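You operate a simulated robot arm through the tools that you are given. There is no shell and no other tool.

You run a simulated robot arm. Do the job below in one go: nothing can be reset, and whatever is moved stays where it is left.

TASK
Wipe the sticky ring off the table and stand the tumbler on the placemat.
Fine: wet the cloth in the teal bowl, put it back after. Set down upright: tumbler.

The check looks at the end state, three seconds after you hand in, the way a careful person would. Anything else that was tipped, shoved, dropped, spilled or broken makes it a failure. Flat cloth is picked up by pressing the open fingertips on it (5 to 10 N) and closing them slowly along it; thin cloth reads only 2 to 8 mm in the jaws.

THE ROBOT
A 6-joint arm with a two-finger parallel gripper on a trunk, on a base that moves. Base frame: it is fixed to the floor where the robot stands at the start and does not move with it; the origin is under the middle of the robot, x ahead of it, y to its left, z up. Lengths are in m, angles in degrees, forces in N, time in s.
It reaches about 1.313 m from its shoulder. Its first joint turns from -166.0 to 166.0 degrees. Places, roughly: cream cloth (9x8x6 cm) [-1.8, -0.7, 0.8]; mat [-2.3, -1, 0.8]; sticky ring on the table [-2, -0.8, 0.8]; teal bowl [-2, -0.5, 0.75]; tumbler (7x8x8 cm) [-2, -0.8, 0.8]. Payload 3.43 kg.
The tool frame sits at the grasp point between the pads (the TCP): z along the fingers, y along the line on which they close. The tips reach 0.034 m beyond it. The gripper opens to 0.128 m. The fingers are 0.024 m wide and 0.012 m thick; the gripper's body (0.048 by 0.13 m) begins 0.096 m behind the TCP.
Orientation is told as [roll, pitch, yaw] about the base's x, y, z axes, in that order, counted from this pose: with the fingers straight down and closing along the base's y, the tool's x points along the base's -x, its y along +y and its z along -z.

THE INTERFACE
- The arm moves only by the tool send_rows. Its argument "plan" is a list of rows, each an object (a shift or turn left out is 0, a gripper value left out holds the last) with "translation": the shift along the tool's x, y, z in m, a list of three; "rotation": the turn, a rotation vector about the tool's x, y, z in rad, a list of three; "grip": the gripper command, from -1 (shut) to 1 (fully open), values between in proportion. In form: [{"translation": [x, y, z], "rotation": [wx, wy, wz], "grip": grip}, ...]. A call has 1 to 20 rows; each row shifts and turns the commanded pose from where the row before left it, along the tool's axes as they then stand. Rows are played at 5 a second. More than 0.05 m and 8.6 degrees between two rows, or a gripper value outside its range, and nothing of the call is played. A pose out of reach is approached as far as the arm can. The call stops where the force on the tool passes 90 N (or 10 N more than at its start, if that is more) or the arm is blocked; 0.2 s more then pass. The fingers move at their own pace (about 0.153 m/s each) and stop on an object; they squeeze with about 30 N. The grip force told is the motor's: it shows also when the fingers shut on nothing. Time passes only in rows, and 0.2 s behind the last, so rows that do not move let the fingers close. It gives the time, the measured TCP pose, the force on the tool (base axes), the opening and the grip force at its end, in the units of the frame above (readings bear some noise), with the torque about the TCP (base axes, N m) and any sound that the robot's microphone picked up, and new pictures: "views" is both (left out), scene, wrist or none.
- Cameras (640 x 400 px; columns grow to the right, rows downward): "scene" is now at [0.1597, 0.2082, 1.2259]; the picture's right is [-0.02, -1.00, 0.00], its down [-0.35, 0.01, -0.94] and it looks along [0.94, -0.02, -0.35] (base axes); focal length 252 px, centre (320, 200). "wrist" rides on the gripper at [0.076, -0.011, -0.16] in the tool frame; the picture's right is [0.15, 0.99, 0.00], its down [-0.88, 0.13, -0.46] and it looks along [-0.45, 0.07, 0.89] (tool axes); focal length 234 px, centre (320, 200). There is no depth. A picture from a camera that has moved, and an enlarged one, comes with that camera's place and axes in the base frame and with its lens. The place of the scene camera against the robot may be out by one fixed shift of up to 0.025 m in any direction.
- base_move(legs): drives the robot by 1 to 6 legs, each [ahead, left, turn to the left] in m, m and degrees, along the robot's own axes; the way and the turn of a leg run together, so that a leg with both is an arc; at most 1.5 m and 180 degrees a leg. The arm and the cameras ride along, it lands a little off, and it stops where it bumps. It gives what a move gives, and a new picture of the scene camera.
- aim_head(pan, tilt): turns the head with the scene camera to pan (to the left, within 143 degrees either way) and tilt (down, from -29 to 69), counted from straight ahead of the robot. It gives what a move gives, and a new picture of the scene camera.
- close_up(camera, box): a new picture of the part [left, top, right, bottom] of that camera's present view, enlarged. It takes no simulated time.
- sign_off(): hands the job in; it is judged then, once.

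Nothing tells you exact positions but the pictures and the camera data. Unless the task says otherwise, let go and move clear before handing in.

The tools are called after "Call:" as a command line: name --argument value ..., lists and objects as JSON in quotes. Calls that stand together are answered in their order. send_rows: Moves the arm, as the interface text tells. Its arguments: {"type":"object","properties":{"plan":{"type":"array","items":{"type":"object","properties":{"translation":{"type":"array","items":{"type":"number"}},"rotation":{"type":"array","items":{"type":"number"}},"grip":{"type":"number"}}}},"views":{"type":"string","enum":["both","scene","wrist","none"]}},"required":["plan"]} The other tools are called the same way: base_move (legs) drives the base; aim_head (pan, tilt) turns the head that bears the scene camera; close_up (camera, box) takes an enlarged picture of a part of a camera's view; sign_off () hands the job in.

At the start:

```text
time_s: 0.0
tool_pos: [0.7787, -0.1253, 0.9357]
orientation: [0.0, 0.0, 0.1]
ft_force: [-0.5, 0.2, -0.1]
torque: [-0.01, 0.0, 0.01]
grip_width: 0.1281
grip_force: 0.1
robot x, y, heading: [0.0014, -0.003, -0.0]
head pan, tilt (commanded): [-1.1, 20.4]
```

scene: 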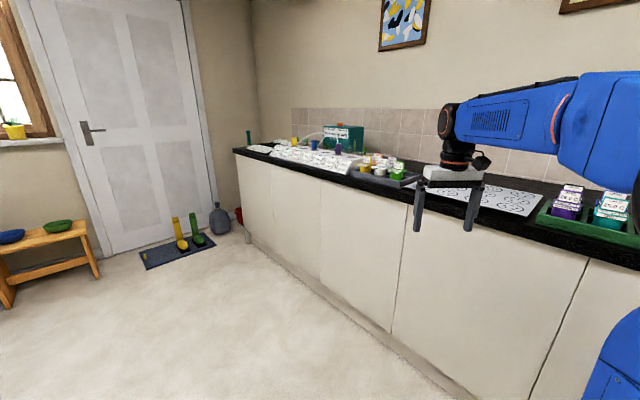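
wrist: 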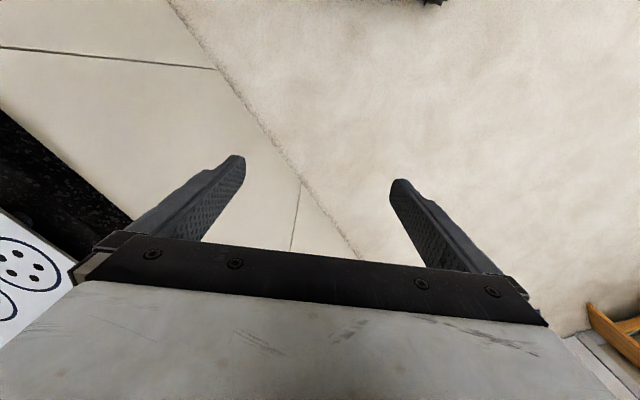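

The arm stands by a kitchen counter on the right; the table with the ring, tumbler, cloth and bowl should be behind me around [-2, -0.8]. I look back there first with the head before driving.

Call:
aim_head --pan -140 --tilt 15

Call:
aim_head --pan 140 --tilt 20

```text
time_s: 2.2
tool_pos: [0.7778, -0.1243, 0.9362]
orientation: [0.1, 0.0, 0.1]
ft_force: [0.4, -0.1, -0.1]
torque: [0.02, 0.01, 0.01]
grip_width: 0.1279
grip_force: 0.1
robot x, y, heading: [-0.0022, 0.0007, -0.0]
head pan, tilt (commanded): [-140.0, 15.0]
camera scene: at [-0.0049, 0.15, 1.2347], right [-0.64, 0.77, 0.0], down [0.2, 0.17, -0.97], along [-0.74, -0.62, -0.26], focal length 252 px, centre (320, 200)
```

scene: 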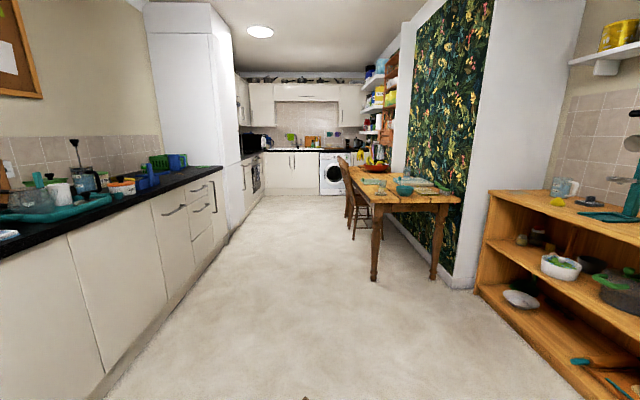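

```text
time_s: 6.1
tool_pos: [0.7785, -0.124, 0.9372]
orientation: [0.1, 0.1, 0.0]
ft_force: [-0.3, -1.2, -0.4]
torque: [-0.01, 0.0, 0.05]
grip_width: 0.128
grip_force: 0.0
robot x, y, heading: [-0.0029, 0.0016, 0.3]
head pan, tilt (commanded): [140.0, 20.0]
camera scene: at [-0.0047, 0.2699, 1.2266], right [0.64, 0.77, 0.0], down [0.26, -0.22, -0.94], along [-0.72, 0.6, -0.34], focal length 252 px, centre (320, 200)
```

scene: 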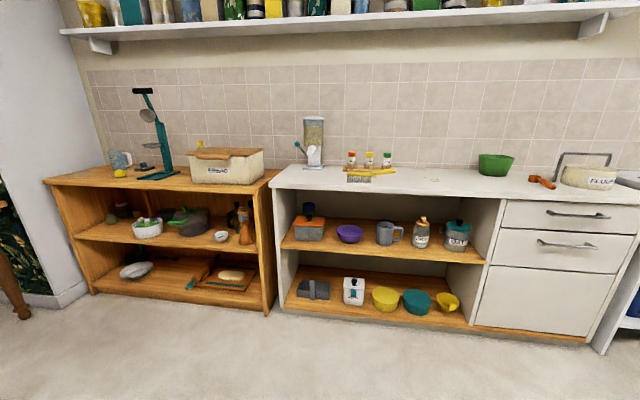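

The table stands diagonally behind the robot on the right (in front of the green patterned wall). I zoom in there before driving.

Call:
aim_head --pan -143 --tilt 15

Call:
close_up --camera "scene" --box '[320, 140, 480, 240]'

```text
time_s: 10.0
tool_pos: [0.7791, -0.1235, 0.9366]
orientation: [0.0, 0.0, 0.0]
ft_force: [-0.6, -0.1, 0.8]
torque: [0.02, 0.01, 0.02]
grip_width: 0.128
grip_force: 0.1
robot x, y, heading: [-0.0005, 0.0022, 0.2]
head pan, tilt (commanded): [-143.0, 15.0]
camera scene: at [-0.008, 0.1538, 1.2347], right [-0.6, 0.8, 0.0], down [0.21, 0.16, -0.97], along [-0.77, -0.58, -0.26], focal length 252 px, centre (320, 200)
```

scene: 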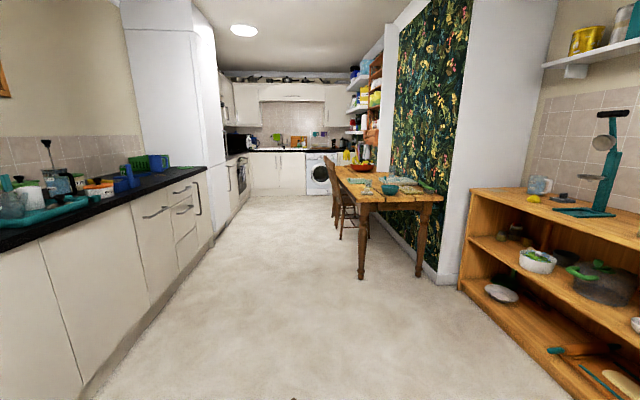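

```text
4.00 times, centred on (400, 190) of scene
camera zoom: at [-0.008, 0.1538, 1.2347], right [-0.6, 0.8, 0.0], down [0.21, 0.16, -0.97], along [-0.77, -0.58, -0.26], focal length 1006 px, centre (0, 240)
```

zoom: 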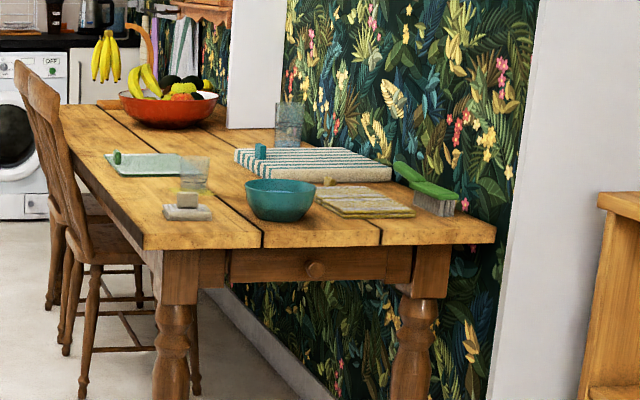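

The table is about 1.7–2.5 m behind me, long axis about 221° in base axes, with the teal mat, a glass tumbler, a cream cloth and the teal bowl on it; chairs stand further along its side. I'll lift the arm a bit, turn left in the free floor and drive alongside the table.

Call:
send_rows --plan '[{"translation": [0, 0, -0.04]}, {"translation": [0, 0, -0.04]}, {"translation": [0, 0, -0.04]}]' --views "none"

Call:
base_move --legs '[[0, 0, 131]]'

Call:
aim_head --pan 60 --tilt 25

```text
time_s: 10.8
tool_pos: [0.7808, -0.1246, 1.0588]
orientation: [0.0, 0.1, 0.0]
ft_force: [-0.2, -0.1, 0.5]
torque: [0.02, 0.02, 0.01]
grip_width: 0.128
grip_force: 0.1
robot x, y, heading: [-0.0001, 0.0001, 0.0]
head pan, tilt (commanded): [-143.0, 15.0]
```

```text
time_s: 16.6
tool_pos: [-0.4182, 0.6713, 1.0583]
orientation: [0.1, 0.0, 130.9]
ft_force: [0.2, -0.6, 0.1]
torque: [0.0, -0.01, -0.03]
grip_width: 0.128
grip_force: 0.0
robot x, y, heading: [-0.0008, 0.0021, 130.9]
head pan, tilt (commanded): [-143.0, 15.0]
camera scene: at [-0.1409, -0.1129, 1.2347], right [-0.21, -0.98, 0.0], down [-0.25, 0.05, -0.97], along [0.94, -0.2, -0.26], focal length 252 px, centre (320, 200)
```

scene: 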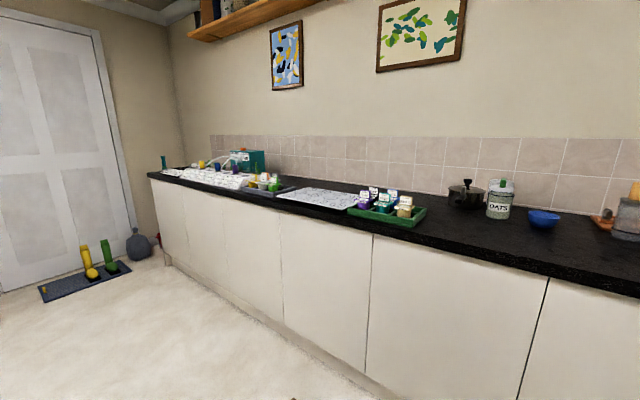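

```text
time_s: 19.6
tool_pos: [-0.4176, 0.6715, 1.0577]
orientation: [0.1, -0.1, 130.9]
ft_force: [-0.3, 0.4, -1.2]
torque: [-0.05, -0.02, 0.0]
grip_width: 0.1279
grip_force: 0.1
robot x, y, heading: [-0.0002, -0.0013, 130.7]
head pan, tilt (commanded): [60.0, 25.0]
camera scene: at [-0.3227, -0.1107, 1.2185], right [-0.19, 0.98, 0.0], down [0.41, 0.08, -0.91], along [-0.89, -0.17, -0.42], focal length 252 px, centre (320, 200)
```

scene: 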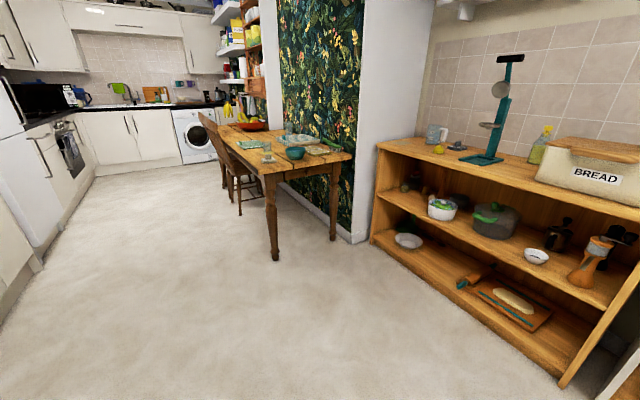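

The way along the table's side is open. I drive left 1.2 m and look at the table closer.

Call:
base_move --legs '[[0, 1.2, 0]]'

Call:
aim_head --pan 45 --tilt 35

```text
time_s: 25.5
tool_pos: [-1.2986, -0.0924, 1.0573]
orientation: [0.0, 0.0, 131.0]
ft_force: [0.8, 0.0, 0.1]
torque: [-0.02, 0.01, 0.01]
grip_width: 0.1281
grip_force: 0.1
robot x, y, heading: [-0.8817, -0.7628, 130.9]
head pan, tilt (commanded): [60.0, 25.0]
camera scene: at [-1.2027, -0.8743, 1.2185], right [-0.19, 0.98, 0.0], down [0.41, 0.08, -0.91], along [-0.89, -0.17, -0.42], focal length 252 px, centre (320, 200)
```

scene: 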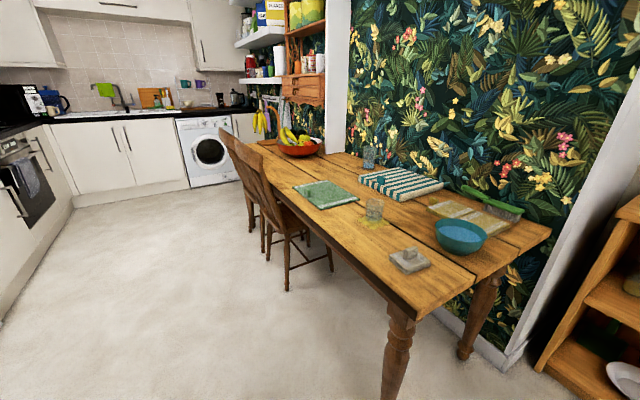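

```text
time_s: 26.2
tool_pos: [-1.2991, -0.0918, 1.0577]
orientation: [0.0, 0.0, 131.0]
ft_force: [0.0, -0.6, -0.9]
torque: [0.0, -0.02, 0.0]
grip_width: 0.128
grip_force: 0.0
robot x, y, heading: [-0.8812, -0.7621, 131.1]
head pan, tilt (commanded): [45.0, 35.0]
camera scene: at [-1.2001, -0.8506, 1.2028], right [0.07, 1.0, 0.0], down [0.57, -0.04, -0.82], along [-0.82, 0.06, -0.57], focal length 252 px, centre (320, 200)
```

scene: 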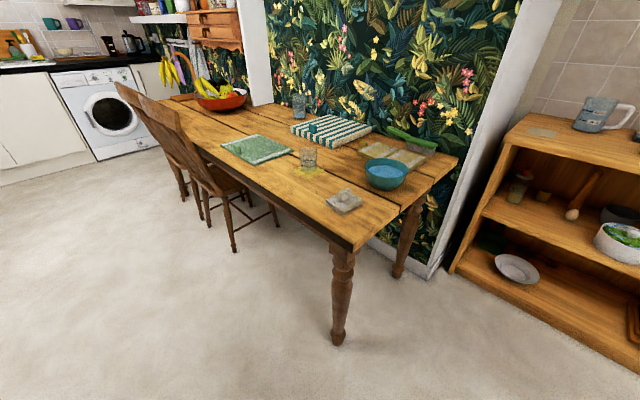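

Call:
close_up --camera "scene" --box '[200, 90, 360, 190]'

Call:
close_up --camera "scene" --box '[300, 120, 460, 220]'

```text
4.00 times, centred on (280, 140) of scene
camera zoom: at [-1.2001, -0.8506, 1.2028], right [0.07, 1.0, 0.0], down [0.57, -0.04, -0.82], along [-0.82, 0.06, -0.57], focal length 1006 px, centre (480, 440)
```

zoom: 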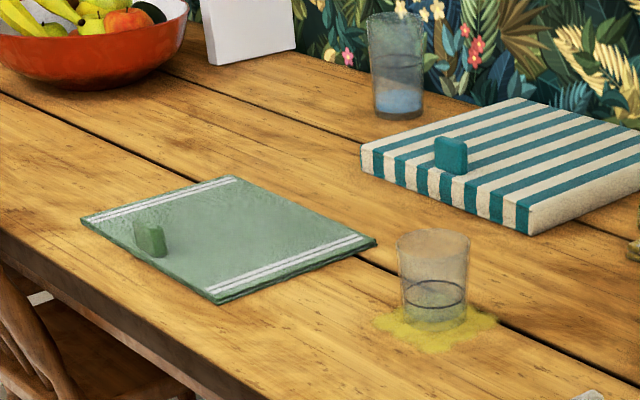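

```text
4.00 times, centred on (380, 170) of scene
camera zoom: at [-1.2001, -0.8506, 1.2028], right [0.07, 1.0, 0.0], down [0.57, -0.04, -0.82], along [-0.82, 0.06, -0.57], focal length 1006 px, centre (80, 320)
```

zoom: 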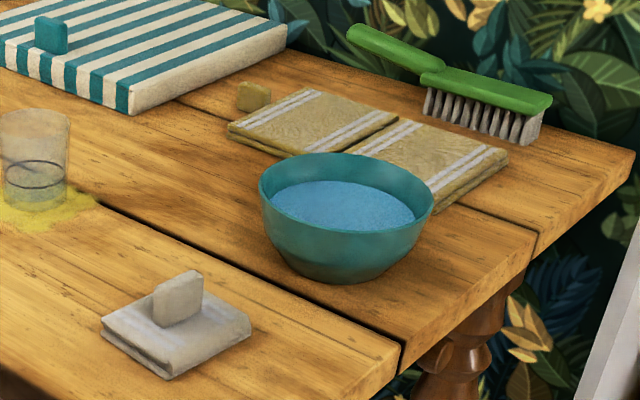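

I can see all clearly: tumbler standing in the yellow ring, sage-green mat with a tab to its left-back, cream folded cloth with tab by the near corner, teal water bowl. I drive on 0.83 m left so the work area lies in front of the robot, then look down.

Call:
base_move --legs '[[0, 0.83, 0]]'

Call:
aim_head --pan 0 --tilt 45

```text
time_s: 30.7
tool_pos: [-1.9367, -0.6461, 1.0594]
orientation: [0.0, 0.0, 131.0]
ft_force: [-0.5, 0.9, -0.6]
torque: [0.01, 0.01, 0.02]
grip_width: 0.1281
grip_force: 0.1
robot x, y, heading: [-1.5159, -1.3188, 131.0]
head pan, tilt (commanded): [45.0, 35.0]
camera scene: at [-1.8368, -1.4039, 1.2027], right [0.07, 1.0, 0.0], down [0.57, -0.04, -0.82], along [-0.82, 0.06, -0.57], focal length 252 px, centre (320, 200)
```

scene: 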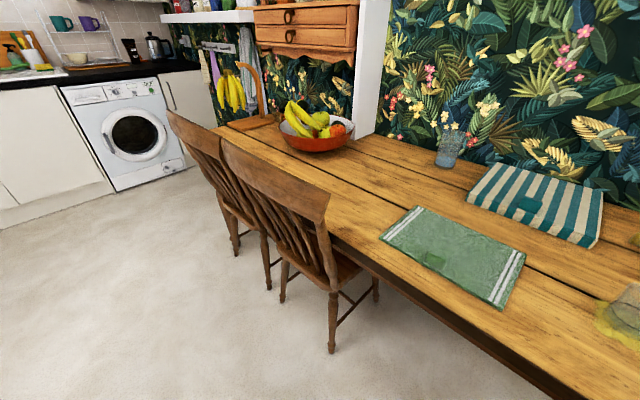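

```text
time_s: 31.8
tool_pos: [-1.9361, -0.6459, 1.0568]
orientation: [0.0, 0.0, 131.0]
ft_force: [-0.2, 0.5, 1.8]
torque: [-0.04, -0.01, -0.02]
grip_width: 0.1281
grip_force: 0.0
robot x, y, heading: [-1.5159, -1.3154, 131.1]
head pan, tilt (commanded): [0.0, 45.0]
camera scene: at [-1.8023, -1.3487, 1.1879], right [0.75, 0.66, 0.0], down [0.46, -0.53, -0.71], along [-0.46, 0.53, -0.71], focal length 252 px, centre (320, 200)
```

scene: 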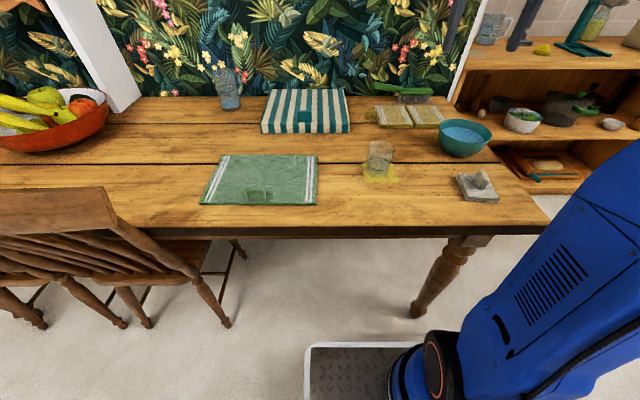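

Good view of the whole work area, and the arm hangs above at right. I take close-ups to get positions.

Call:
close_up --camera "scene" --box '[190, 130, 350, 230]'

Call:
close_up --camera "scene" --box '[350, 120, 510, 220]'

Call:
close_up --camera "wrist" --box '[0, 0, 640, 400]'

```text
4.00 times, centred on (270, 180) of scene
camera zoom: at [-1.8023, -1.3487, 1.1879], right [0.75, 0.66, 0.0], down [0.46, -0.53, -0.71], along [-0.46, 0.53, -0.71], focal length 1006 px, centre (520, 280)
```

zoom: 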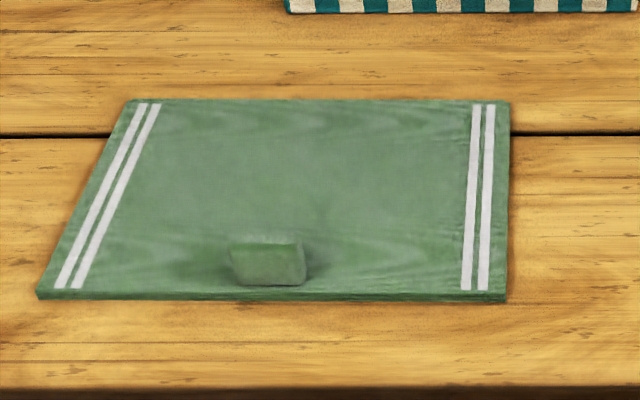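

```text
4.00 times, centred on (430, 170) of scene
camera zoom: at [-1.8023, -1.3487, 1.1879], right [0.75, 0.66, 0.0], down [0.46, -0.53, -0.71], along [-0.46, 0.53, -0.71], focal length 1006 px, centre (-120, 320)
```

zoom: 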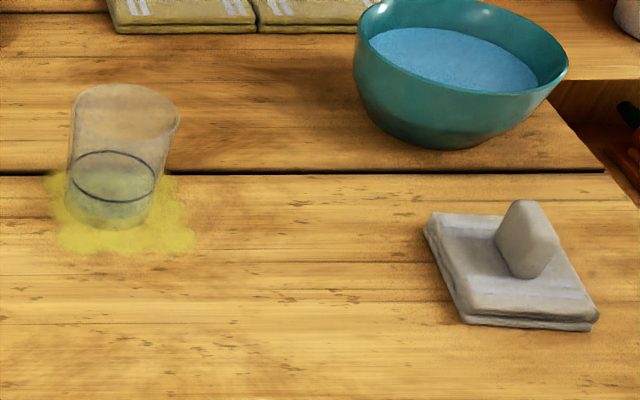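

```text
1.00 times, centred on (320, 200) of wrist (not enlarged: the box is as wide or as high as the picture)
camera zoom: at [-1.8773, -0.6967, 1.2186], right [-0.65, -0.76, 0.0], down [-0.68, 0.58, 0.46], along [-0.35, 0.3, -0.89], focal length 234 px, centre (320, 200)
```

zoom: 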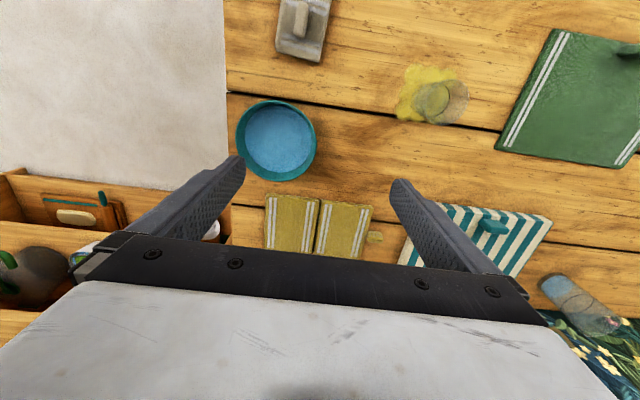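

In robot-aligned coordinates (f forward, l left) I take the tumbler at about f 0.71, l 2.084, table at z ≈ 0.75; the mat centre at about f 0.69, l 2.39. I move the open gripper above the tumbler to refine with the wrist camera.

Call:
send_rows --plan '[{"translation": [0.0156, 0.04, 0.01], "grip": 1}, {"translation": [0.0156, 0.04, 0.01]}, {"translation": [0.0156, 0.04, 0.02]}, {"translation": [0.0156, 0.04, 0.02]}, {"translation": [0.0156, 0.04, 0.02]}, {"translation": [0, 0, 0]}, {"translation": [0, 0, 0]}]'

```text
time_s: 33.4
tool_pos: [-2.031, -0.8338, 0.9789]
orientation: [0.0, 0.0, 131.0]
ft_force: [-0.7, 0.7, -1.4]
torque: [0.0, 0.02, 0.0]
grip_width: 0.128
grip_force: 0.1
robot x, y, heading: [-1.514, -1.3182, 131.1]
head pan, tilt (commanded): [0.0, 45.0]
camera scene: at [-1.8023, -1.3487, 1.1879], right [0.75, 0.66, 0.0], down [0.46, -0.53, -0.71], along [-0.46, 0.53, -0.71], focal length 252 px, centre (320, 200)
camera wrist: at [-1.973, -0.8848, 1.1387], right [-0.65, -0.76, 0.0], down [-0.68, 0.58, 0.46], along [-0.35, 0.3, -0.89], focal length 234 px, centre (320, 200)
```

scene: 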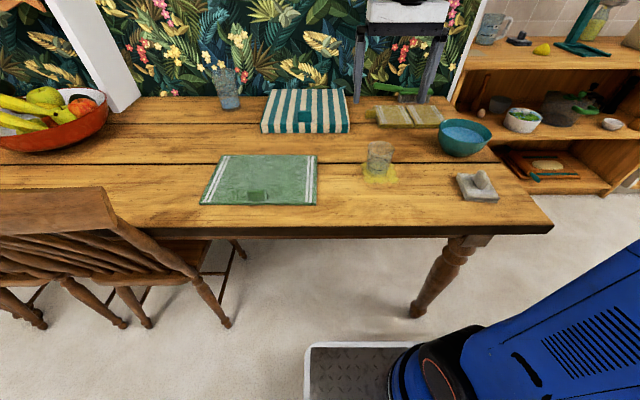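
wrist: 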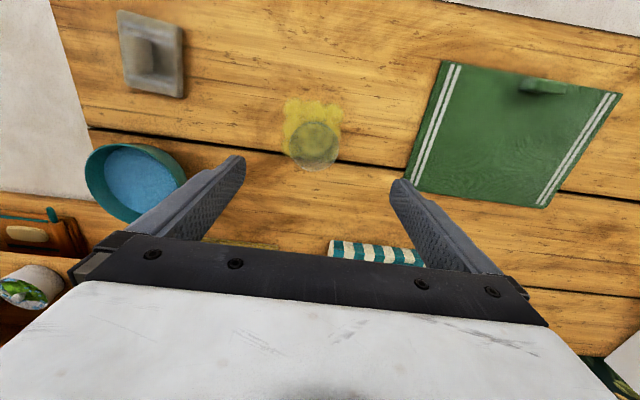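

The tumbler sits near the middle of the wrist view, slightly toward the robot. I zoom in for its centre and rim.

Call:
close_up --camera "wrist" --box '[240, 70, 400, 170]'

Call:
close_up --camera "scene" --box '[340, 120, 420, 200]'

Call:
close_up --camera "wrist" --box '[70, 0, 230, 100]'

```text
4.00 times, centred on (320, 120) of wrist
camera zoom: at [-1.973, -0.8848, 1.1387], right [-0.65, -0.76, 0.0], down [-0.68, 0.58, 0.46], along [-0.35, 0.3, -0.89], focal length 937 px, centre (320, 520)
```

zoom: 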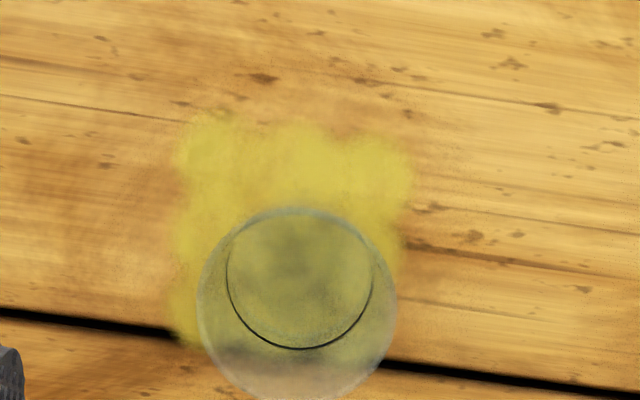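

```text
5.00 times, centred on (380, 160) of scene
camera zoom: at [-1.8023, -1.3487, 1.1879], right [0.75, 0.66, 0.0], down [0.46, -0.53, -0.71], along [-0.46, 0.53, -0.71], focal length 1257 px, centre (20, 400)
```

zoom: 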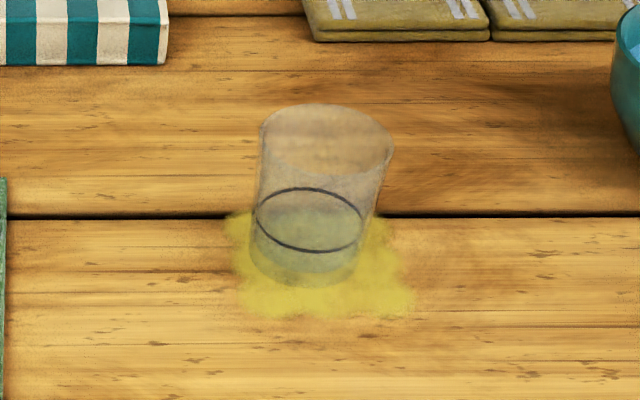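

```text
4.00 times, centred on (150, 50) of wrist
camera zoom: at [-1.973, -0.8848, 1.1387], right [-0.65, -0.76, 0.0], down [-0.68, 0.58, 0.46], along [-0.35, 0.3, -0.89], focal length 937 px, centre (1000, 800)
```

zoom: 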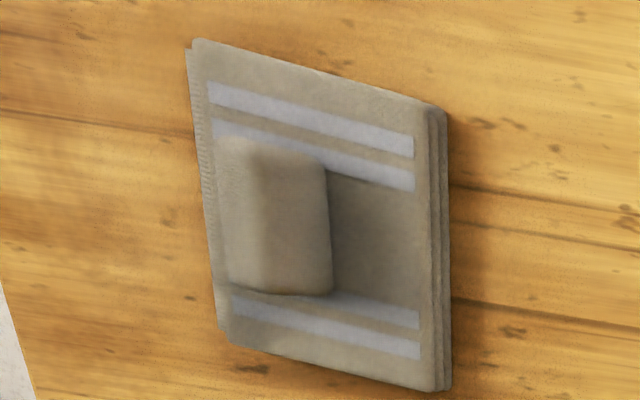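

The tumbler axis is at about f 0.705, l 2.0745, only 5 mm off the TCP. I correct and go down around it, stopping with the tips still clear of the table.

Call:
send_rows --plan '[{"translation": [-0.002, -0.0055, 0.0], "grip": 1}, {"translation": [0, 0, 0.04]}, {"translation": [0, 0, 0.04]}, {"translation": [0, 0, 0.04]}, {"translation": [0, 0, 0.03]}, {"translation": [0, 0, 0.015]}, {"translation": [0, 0, 0]}]'

Call:
close_up --camera "scene" --box '[320, 100, 440, 200]'

```text
time_s: 35.0
tool_pos: [-2.0301, -0.8307, 0.8138]
orientation: [0.0, 0.0, 131.0]
ft_force: [-0.4, -0.2, 0.5]
torque: [-0.01, -0.01, -0.01]
grip_width: 0.1282
grip_force: 0.0
robot x, y, heading: [-1.5162, -1.3176, 130.9]
head pan, tilt (commanded): [0.0, 45.0]
camera scene: at [-1.8023, -1.3487, 1.1879], right [0.75, 0.66, 0.0], down [0.46, -0.53, -0.71], along [-0.46, 0.53, -0.71], focal length 252 px, centre (320, 200)
camera wrist: at [-1.9724, -0.8817, 0.9732], right [-0.65, -0.76, 0.0], down [-0.68, 0.58, 0.46], along [-0.35, 0.3, -0.89], focal length 234 px, centre (320, 200)
```

scene: 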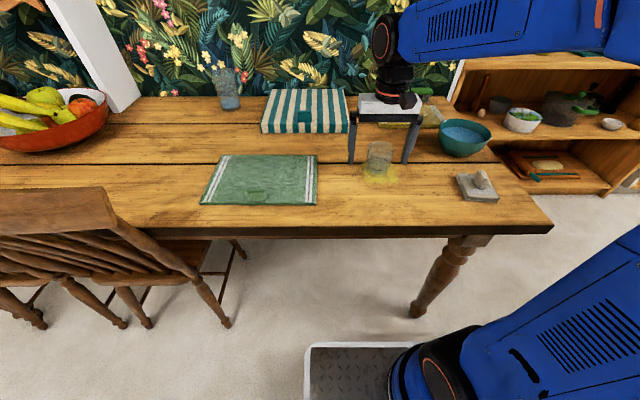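
wrist: 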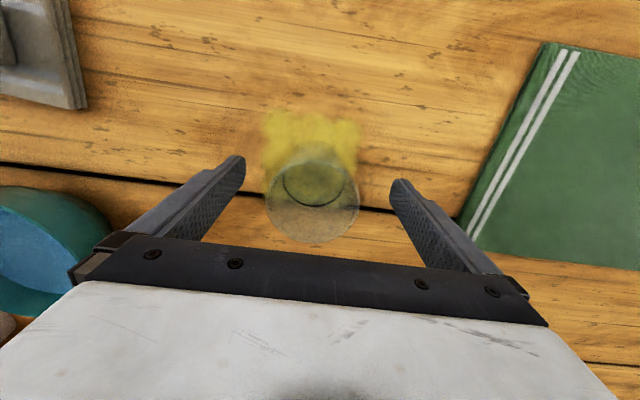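

```text
4.00 times, centred on (380, 150) of scene
camera zoom: at [-1.8023, -1.3487, 1.1879], right [0.75, 0.66, 0.0], down [0.46, -0.53, -0.71], along [-0.46, 0.53, -0.71], focal length 1006 px, centre (80, 400)
```

zoom: 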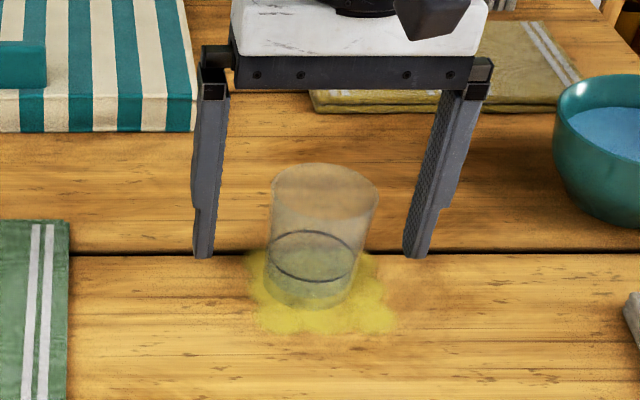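

The tumbler is well between the fingers with tips about 2.5 cm above the table. I centre by 4 mm, go down 1.4 cm more and close gently.

Call:
send_rows --plan '[{"translation": [0.003, -0.004, 0.014], "grip": 1}, {"translation": [0, 0, 0], "grip": 0.6}, {"translation": [0, 0, 0], "grip": 0.35}, {"translation": [0, 0, 0], "grip": 0.2}, {"translation": [0, 0, 0], "grip": 0.1}, {"translation": [0, 0, 0], "grip": 0.0}, {"translation": [0, 0, 0], "grip": 0.0}]'

```text
time_s: 36.6
tool_pos: [-2.0277, -0.8282, 0.7981]
orientation: [0.1, 0.0, 131.1]
ft_force: [0.7, 0.1, 1.1]
torque: [-0.03, 0.03, -0.01]
grip_width: 0.0721
grip_force: 29.8
robot x, y, heading: [-1.5184, -1.3194, 130.9]
head pan, tilt (commanded): [0.0, 45.0]
camera scene: at [-1.8023, -1.3487, 1.1879], right [0.75, 0.66, 0.0], down [0.46, -0.53, -0.71], along [-0.46, 0.53, -0.71], focal length 252 px, centre (320, 200)
camera wrist: at [-1.9686, -0.8807, 0.9589], right [-0.65, -0.76, 0.0], down [-0.68, 0.58, 0.46], along [-0.35, 0.3, -0.89], focal length 234 px, centre (320, 200)
```

scene: 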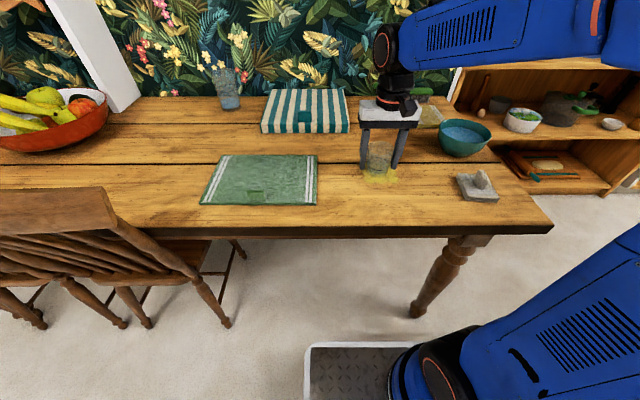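
wrist: 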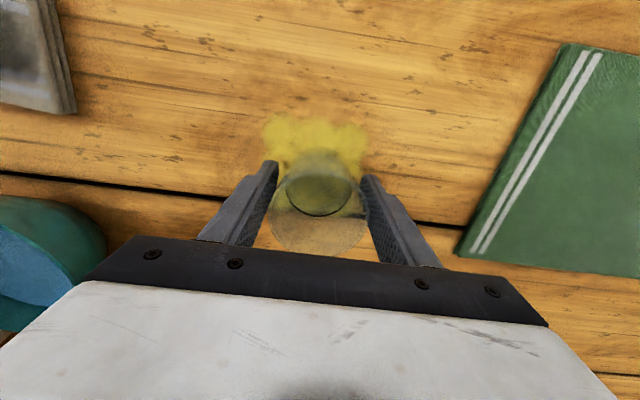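

Gripped at 7.2 cm with 30 N. I lift slowly to clear the table and the mat's tab height.

Call:
send_rows --plan '[{"translation": [0, 0, -0.01], "grip": -0.1}, {"translation": [0, 0, -0.015]}, {"translation": [0, 0, -0.02]}, {"translation": [0, 0, -0.02]}, {"translation": [0, 0, -0.02]}, {"translation": [0, 0, -0.01]}, {"translation": [0, 0, 0]}]'

Call:
close_up --camera "scene" --box '[320, 80, 480, 200]'

```text
time_s: 38.2
tool_pos: [-2.0266, -0.8306, 0.8936]
orientation: [0.0, 0.0, 131.0]
ft_force: [-0.6, 0.0, -2.1]
torque: [0.03, 0.01, 0.06]
grip_width: 0.0717
grip_force: 29.9
robot x, y, heading: [-1.5173, -1.3172, 131.0]
head pan, tilt (commanded): [0.0, 45.0]
camera scene: at [-1.8023, -1.3486, 1.1879], right [0.75, 0.66, 0.0], down [0.46, -0.53, -0.71], along [-0.46, 0.53, -0.71], focal length 252 px, centre (320, 200)
camera wrist: at [-1.9686, -0.8811, 1.0548], right [-0.65, -0.76, 0.0], down [-0.68, 0.58, 0.46], along [-0.35, 0.3, -0.89], focal length 234 px, centre (320, 200)
```

scene: 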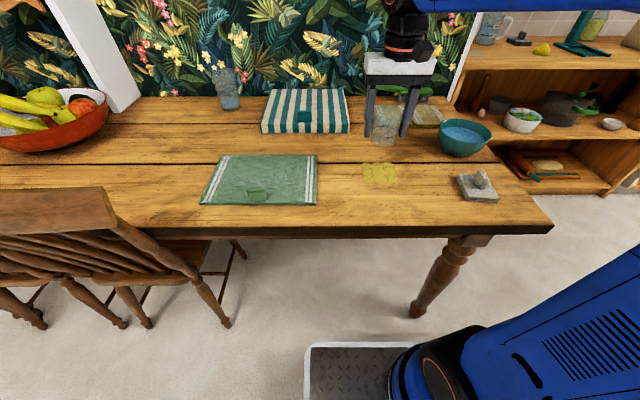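
wrist: 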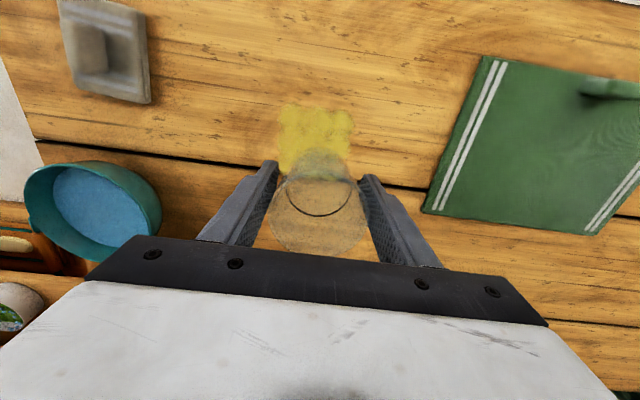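

```text
3.33 times, centred on (400, 140) of scene
camera zoom: at [-1.8023, -1.3486, 1.1879], right [0.75, 0.66, 0.0], down [0.46, -0.53, -0.71], along [-0.46, 0.53, -0.71], focal length 838 px, centre (53, 400)
```

zoom: 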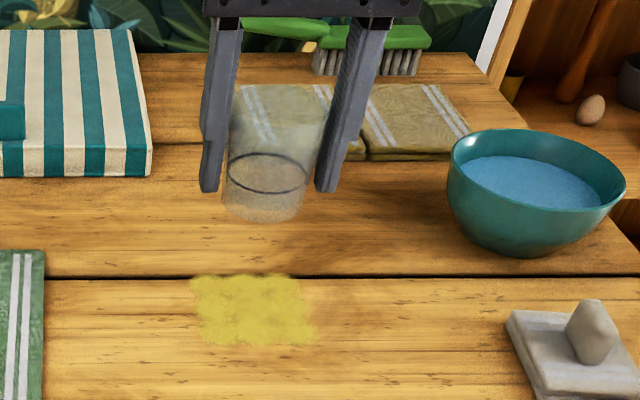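

The tumbler hangs upright and clear, and the sticky patch is now fully visible. I carry it about 30 cm left over the middle of the mat.

Call:
send_rows --plan '[{"translation": [0.001, 0.015, 0]}, {"translation": [0.001, 0.03, 0]}, {"translation": [0.001, 0.03, 0]}, {"translation": [0.001, 0.03, 0]}, {"translation": [0.001, 0.03, 0]}, {"translation": [0.001, 0.03, 0]}, {"translation": [0.001, 0.03, 0]}, {"translation": [0.001, 0.03, 0]}, {"translation": [0.001, 0.03, 0]}, {"translation": [0.002, 0.03, 0]}, {"translation": [0.001, 0.015, 0]}, {"translation": [0.001, 0.001, 0]}, {"translation": [0, 0, 0]}]'

Call:
close_up --camera "scene" --box '[190, 100, 350, 220]'

```text
time_s: 41.0
tool_pos: [-2.2462, -1.0368, 0.8949]
orientation: [0.0, -0.1, 131.0]
ft_force: [-0.3, -0.6, -1.0]
torque: [0.02, 0.01, 0.0]
grip_width: 0.0721
grip_force: 30.4
robot x, y, heading: [-1.5173, -1.315, 131.2]
head pan, tilt (commanded): [0.0, 45.0]
camera scene: at [-1.8024, -1.3487, 1.1879], right [0.75, 0.66, 0.0], down [0.46, -0.53, -0.71], along [-0.46, 0.53, -0.71], focal length 252 px, centre (320, 200)
camera wrist: at [-2.1882, -1.089, 1.0552], right [-0.65, -0.76, 0.0], down [-0.68, 0.58, 0.46], along [-0.35, 0.3, -0.89], focal length 234 px, centre (320, 200)
```

scene: 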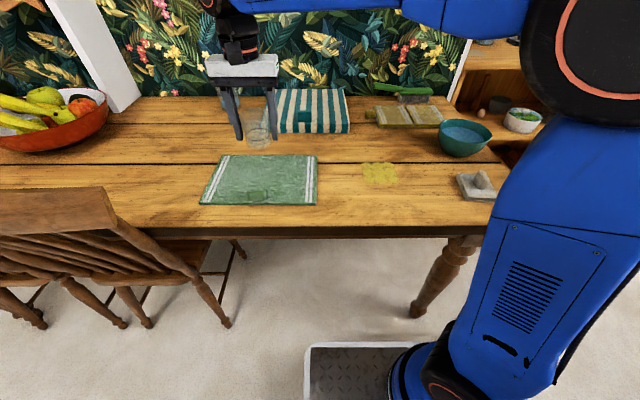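
wrist: 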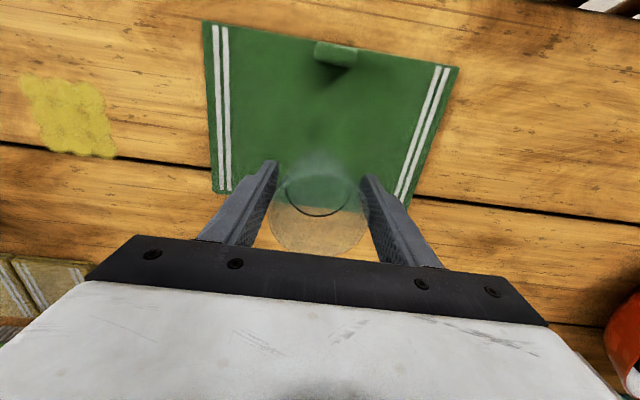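

```text
3.33 times, centred on (270, 160) of scene
camera zoom: at [-1.8024, -1.3487, 1.1879], right [0.75, 0.66, 0.0], down [0.46, -0.53, -0.71], along [-0.46, 0.53, -0.71], focal length 838 px, centre (487, 333)
```

zoom: 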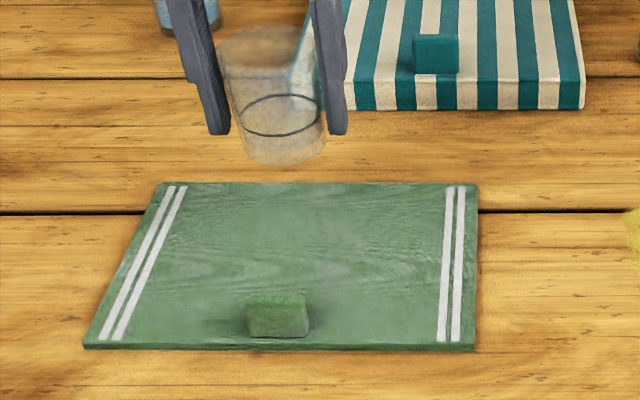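

The tumbler is above the mat centre, well behind the tab. I lower it most of the way and watch the force for the last millimetres.

Call:
send_rows --plan '[{"translation": [0.006, 0.001, 0.015]}, {"translation": [0, 0, 0.025]}, {"translation": [0, 0, 0.02]}, {"translation": [0, 0, 0.015]}, {"translation": [0, 0, 0.006]}, {"translation": [0, 0, 0]}]'

Call:
close_up --camera "scene" --box '[190, 100, 350, 220]'

```text
time_s: 42.4
tool_pos: [-2.2424, -1.0417, 0.8141]
orientation: [0.0, 0.0, 131.0]
ft_force: [-0.8, -0.2, -0.9]
torque: [-0.02, 0.0, 0.0]
grip_width: 0.0722
grip_force: 29.5
robot x, y, heading: [-1.5189, -1.3144, 131.0]
head pan, tilt (commanded): [0.0, 45.0]
camera scene: at [-1.8024, -1.3487, 1.1879], right [0.75, 0.66, 0.0], down [0.46, -0.53, -0.71], along [-0.46, 0.53, -0.71], focal length 252 px, centre (320, 200)
camera wrist: at [-2.1834, -1.0929, 0.9739], right [-0.65, -0.76, 0.0], down [-0.68, 0.58, 0.46], along [-0.35, 0.3, -0.89], focal length 234 px, centre (320, 200)
```

scene: 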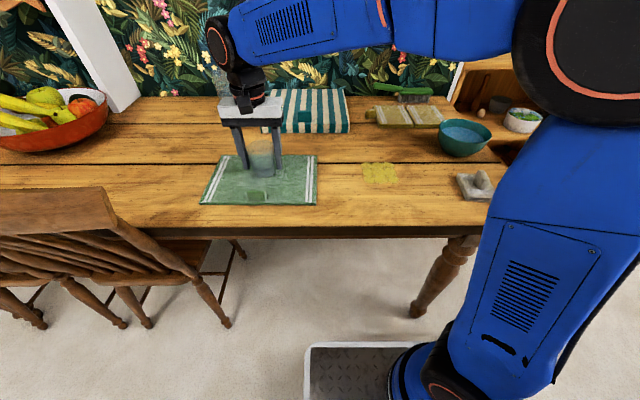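
wrist: 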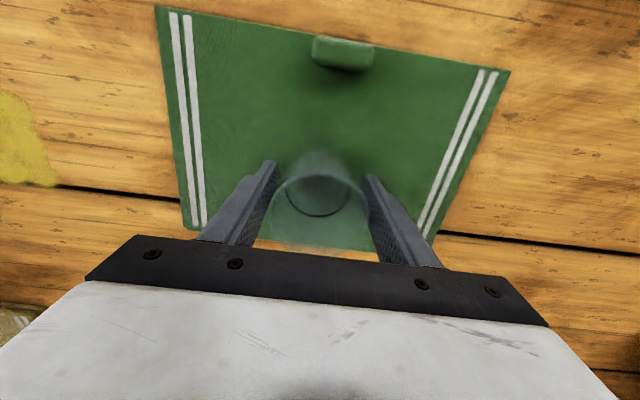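

```text
3.33 times, centred on (270, 160) of scene
camera zoom: at [-1.8024, -1.3487, 1.1879], right [0.75, 0.66, 0.0], down [0.46, -0.53, -0.71], along [-0.46, 0.53, -0.71], focal length 838 px, centre (487, 333)
```

zoom: 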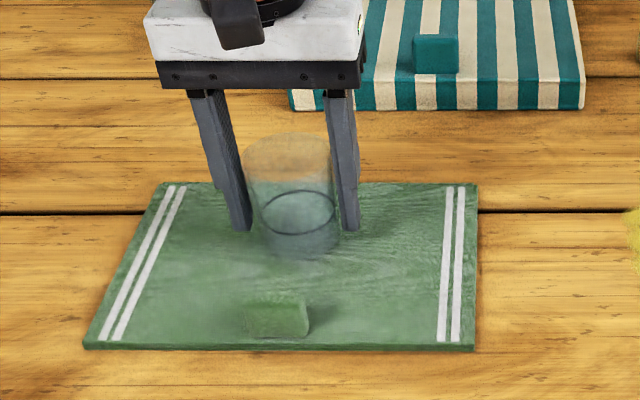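

Still about 1 cm above the mat by my numbers; I step down 3 mm at a time.

Call:
send_rows --plan '[{"translation": [0, 0, 0.003]}, {"translation": [0, 0, 0.003]}, {"translation": [0, 0, 0]}]' --views "none"

Call:
send_rows --plan '[{"translation": [0, 0, 0.002]}, {"translation": [0, 0, 0]}]' --views "none"

Call:
send_rows --plan '[{"translation": [0, 0, 0.002]}, {"translation": [0, 0, 0]}]' --views "none"

```text
time_s: 43.2
tool_pos: [-2.2424, -1.0422, 0.8066]
orientation: [0.0, 0.0, 131.0]
ft_force: [0.9, 0.3, 1.0]
torque: [-0.03, -0.04, 0.04]
grip_width: 0.0719
grip_force: 30.2
robot x, y, heading: [-1.517, -1.3172, 131.1]
head pan, tilt (commanded): [0.0, 45.0]
```

```text
time_s: 43.8
tool_pos: [-2.2417, -1.0424, 0.8065]
orientation: [0.1, -0.1, 131.1]
ft_force: [2.2, 0.4, 17.4]
torque: [0.02, 0.02, -0.05]
grip_width: 0.0718
grip_force: 30.1
robot x, y, heading: [-1.5191, -1.3164, 130.9]
head pan, tilt (commanded): [0.0, 45.0]
```

```text
time_s: 44.4
tool_pos: [-2.242, -1.0426, 0.8034]
orientation: [0.0, -0.1, 131.0]
ft_force: [1.7, 2.9, 17.1]
torque: [0.09, 0.15, -0.06]
grip_width: 0.0717
grip_force: 30.1
robot x, y, heading: [-1.5179, -1.3162, 131.0]
head pan, tilt (commanded): [0.0, 45.0]
```

Contact at 17 N: the tumbler stands on the mat. I ease up 2 mm, open gently and rise.

Call:
send_rows --plan '[{"translation": [0, 0, -0.002]}, {"translation": [0, 0, 0], "grip": 0.2}, {"translation": [0, 0, 0], "grip": 0.4}, {"translation": [0, 0, 0], "grip": 0.7}, {"translation": [0, 0, 0], "grip": 0.7}]'

```text
time_s: 45.6
tool_pos: [-2.242, -1.0411, 0.8039]
orientation: [0.0, 0.1, 130.9]
ft_force: [0.0, 0.3, 0.3]
torque: [0.0, -0.01, -0.04]
grip_width: 0.1088
grip_force: 0.1
robot x, y, heading: [-1.5172, -1.3154, 130.7]
head pan, tilt (commanded): [0.0, 45.0]
camera scene: at [-1.8024, -1.3487, 1.1879], right [0.75, 0.66, 0.0], down [0.46, -0.53, -0.71], along [-0.46, 0.53, -0.71], focal length 252 px, centre (320, 200)
camera wrist: at [-2.1845, -1.0929, 0.9656], right [-0.65, -0.76, 0.0], down [-0.68, 0.58, 0.46], along [-0.35, 0.3, -0.89], focal length 234 px, centre (320, 200)
```

scene: 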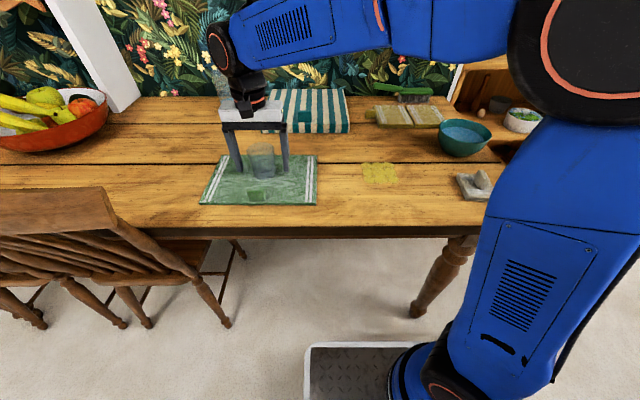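
wrist: 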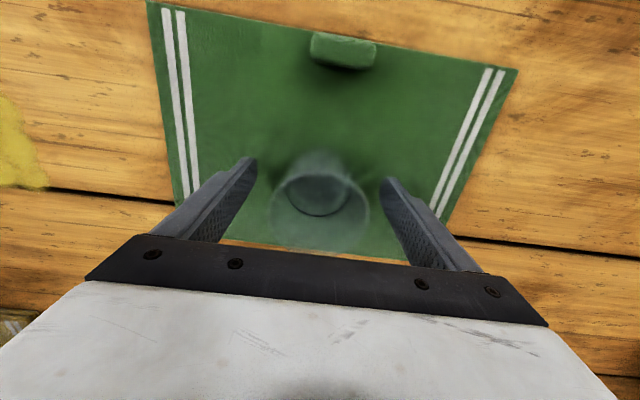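

The tumbler stands free on the mat. I rise straight up and then go over to the cloth.

Call:
send_rows --plan '[{"translation": [0, 0, -0.02]}, {"translation": [0, 0, -0.04]}, {"translation": [0, 0, -0.04]}, {"translation": [0, 0, -0.04]}, {"translation": [0, 0, -0.02]}, {"translation": [0.0037, -0.0445, 0], "grip": 0.7}, {"translation": [0.0037, -0.0445, 0]}, {"translation": [0.0037, -0.0445, 0]}, {"translation": [0.0037, -0.0445, 0]}, {"translation": [0.0037, -0.0445, 0]}, {"translation": [0.0037, -0.0445, 0]}, {"translation": [0.0037, -0.0445, 0]}, {"translation": [0.0037, -0.0445, 0]}, {"translation": [0.0037, -0.0445, 0]}, {"translation": [0.0037, -0.0445, 0]}, {"translation": [0.0037, -0.0445, 0]}, {"translation": [0.0037, -0.0445, 0]}, {"translation": [0, 0, 0]}, {"translation": [0, 0, 0]}]'

Call:
close_up --camera "wrist" --box '[240, 70, 400, 170]'

Call:
close_up --camera "scene" --box '[190, 120, 350, 220]'

```text
time_s: 49.6
tool_pos: [-1.811, -0.7275, 0.967]
orientation: [0.1, 0.0, 131.0]
ft_force: [-0.3, -0.4, 0.1]
torque: [0.01, 0.02, -0.01]
grip_width: 0.1088
grip_force: 0.1
robot x, y, heading: [-1.5154, -1.3173, 131.2]
head pan, tilt (commanded): [0.0, 45.0]
camera scene: at [-1.8023, -1.3486, 1.1879], right [0.75, 0.66, 0.0], down [0.46, -0.53, -0.71], along [-0.46, 0.53, -0.71], focal length 252 px, centre (320, 200)
camera wrist: at [-1.7523, -0.7782, 1.1274], right [-0.65, -0.76, 0.0], down [-0.68, 0.58, 0.46], along [-0.35, 0.3, -0.89], focal length 234 px, centre (320, 200)
```

scene: 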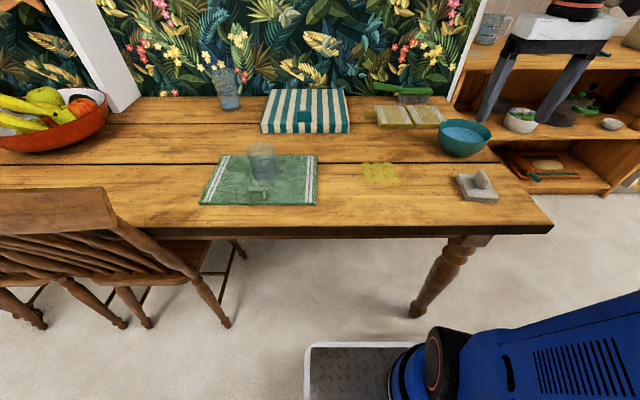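
wrist: 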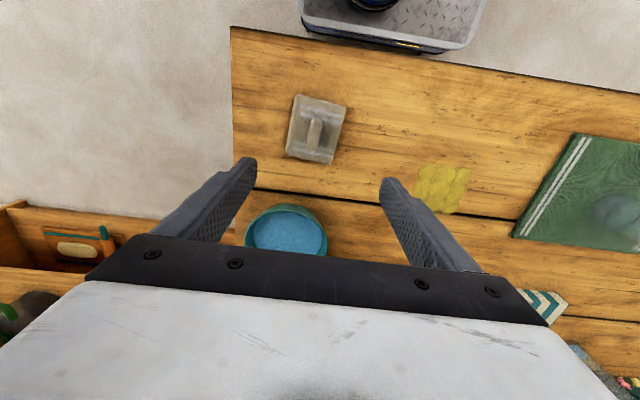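

```text
4.00 times, centred on (320, 120) of wrist
camera zoom: at [-1.7523, -0.7782, 1.1274], right [-0.65, -0.76, 0.0], down [-0.68, 0.58, 0.46], along [-0.35, 0.3, -0.89], focal length 937 px, centre (320, 520)
```

zoom: 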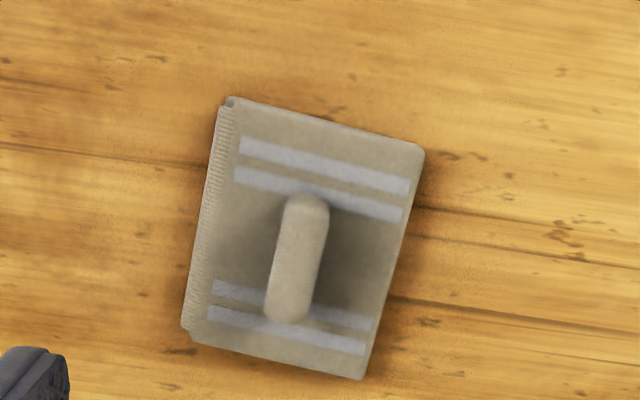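

```text
4.00 times, centred on (270, 170) of scene
camera zoom: at [-1.8023, -1.3486, 1.1879], right [0.75, 0.66, 0.0], down [0.46, -0.53, -0.71], along [-0.46, 0.53, -0.71], focal length 1006 px, centre (520, 320)
```

zoom: 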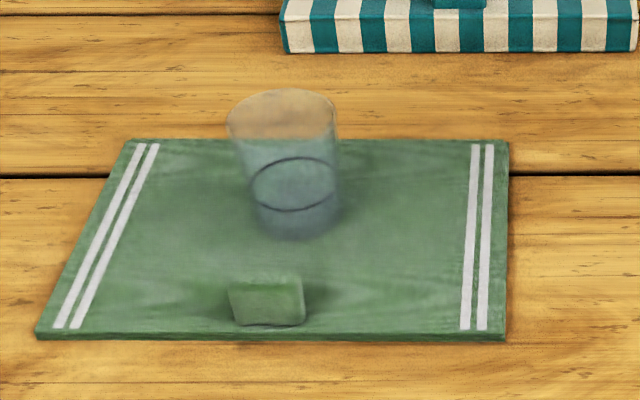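

The tumbler stands upright mid-mat. The cloth's tab is about 1.5 cm thick at f 0.628, l 1.835, turned ~5°; I check the bowl and patch in the wrist view too before grasping it.

Call:
close_up --camera "wrist" --box '[390, 140, 510, 240]'

Call:
close_up --camera "wrist" --box '[230, 180, 350, 260]'

Call:
close_up --camera "scene" --box '[420, 100, 520, 210]'

```text
4.00 times, centred on (450, 190) of wrist
camera zoom: at [-1.7523, -0.7782, 1.1274], right [-0.65, -0.76, 0.0], down [-0.68, 0.58, 0.46], along [-0.35, 0.3, -0.89], focal length 937 px, centre (-200, 240)
```

zoom: 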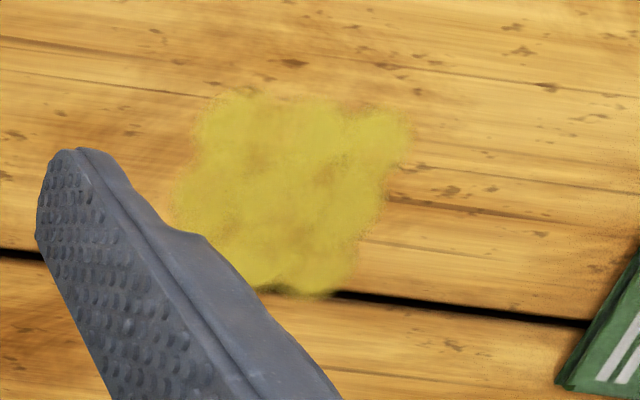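

```text
5.00 times, centred on (290, 220) of wrist
camera zoom: at [-1.7523, -0.7782, 1.1274], right [-0.65, -0.76, 0.0], down [-0.68, 0.58, 0.46], along [-0.35, 0.3, -0.89], focal length 1171 px, centre (470, 100)
```

zoom: 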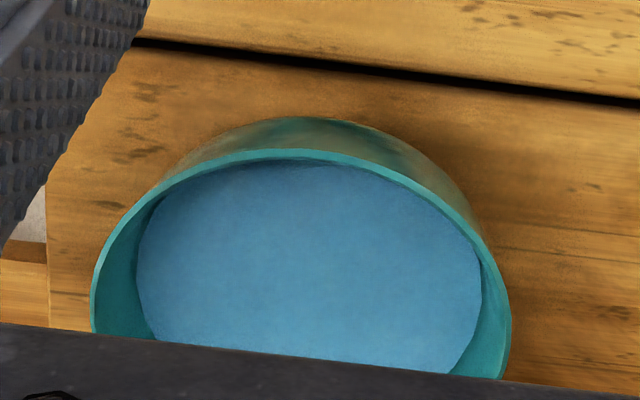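

```text
3.64 times, centred on (470, 155) of scene
camera zoom: at [-1.8023, -1.3486, 1.1879], right [0.75, 0.66, 0.0], down [0.46, -0.53, -0.71], along [-0.46, 0.53, -0.71], focal length 914 px, centre (-226, 364)
```

zoom: 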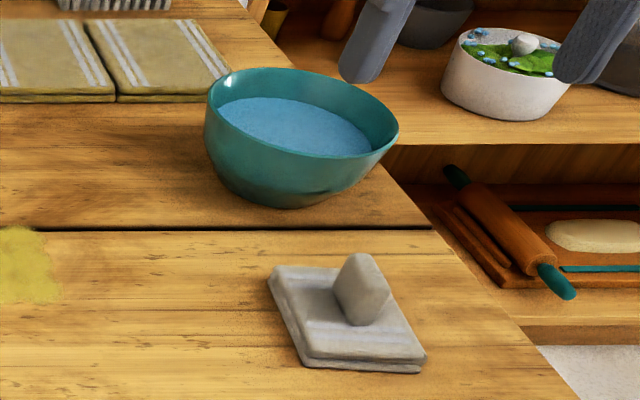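

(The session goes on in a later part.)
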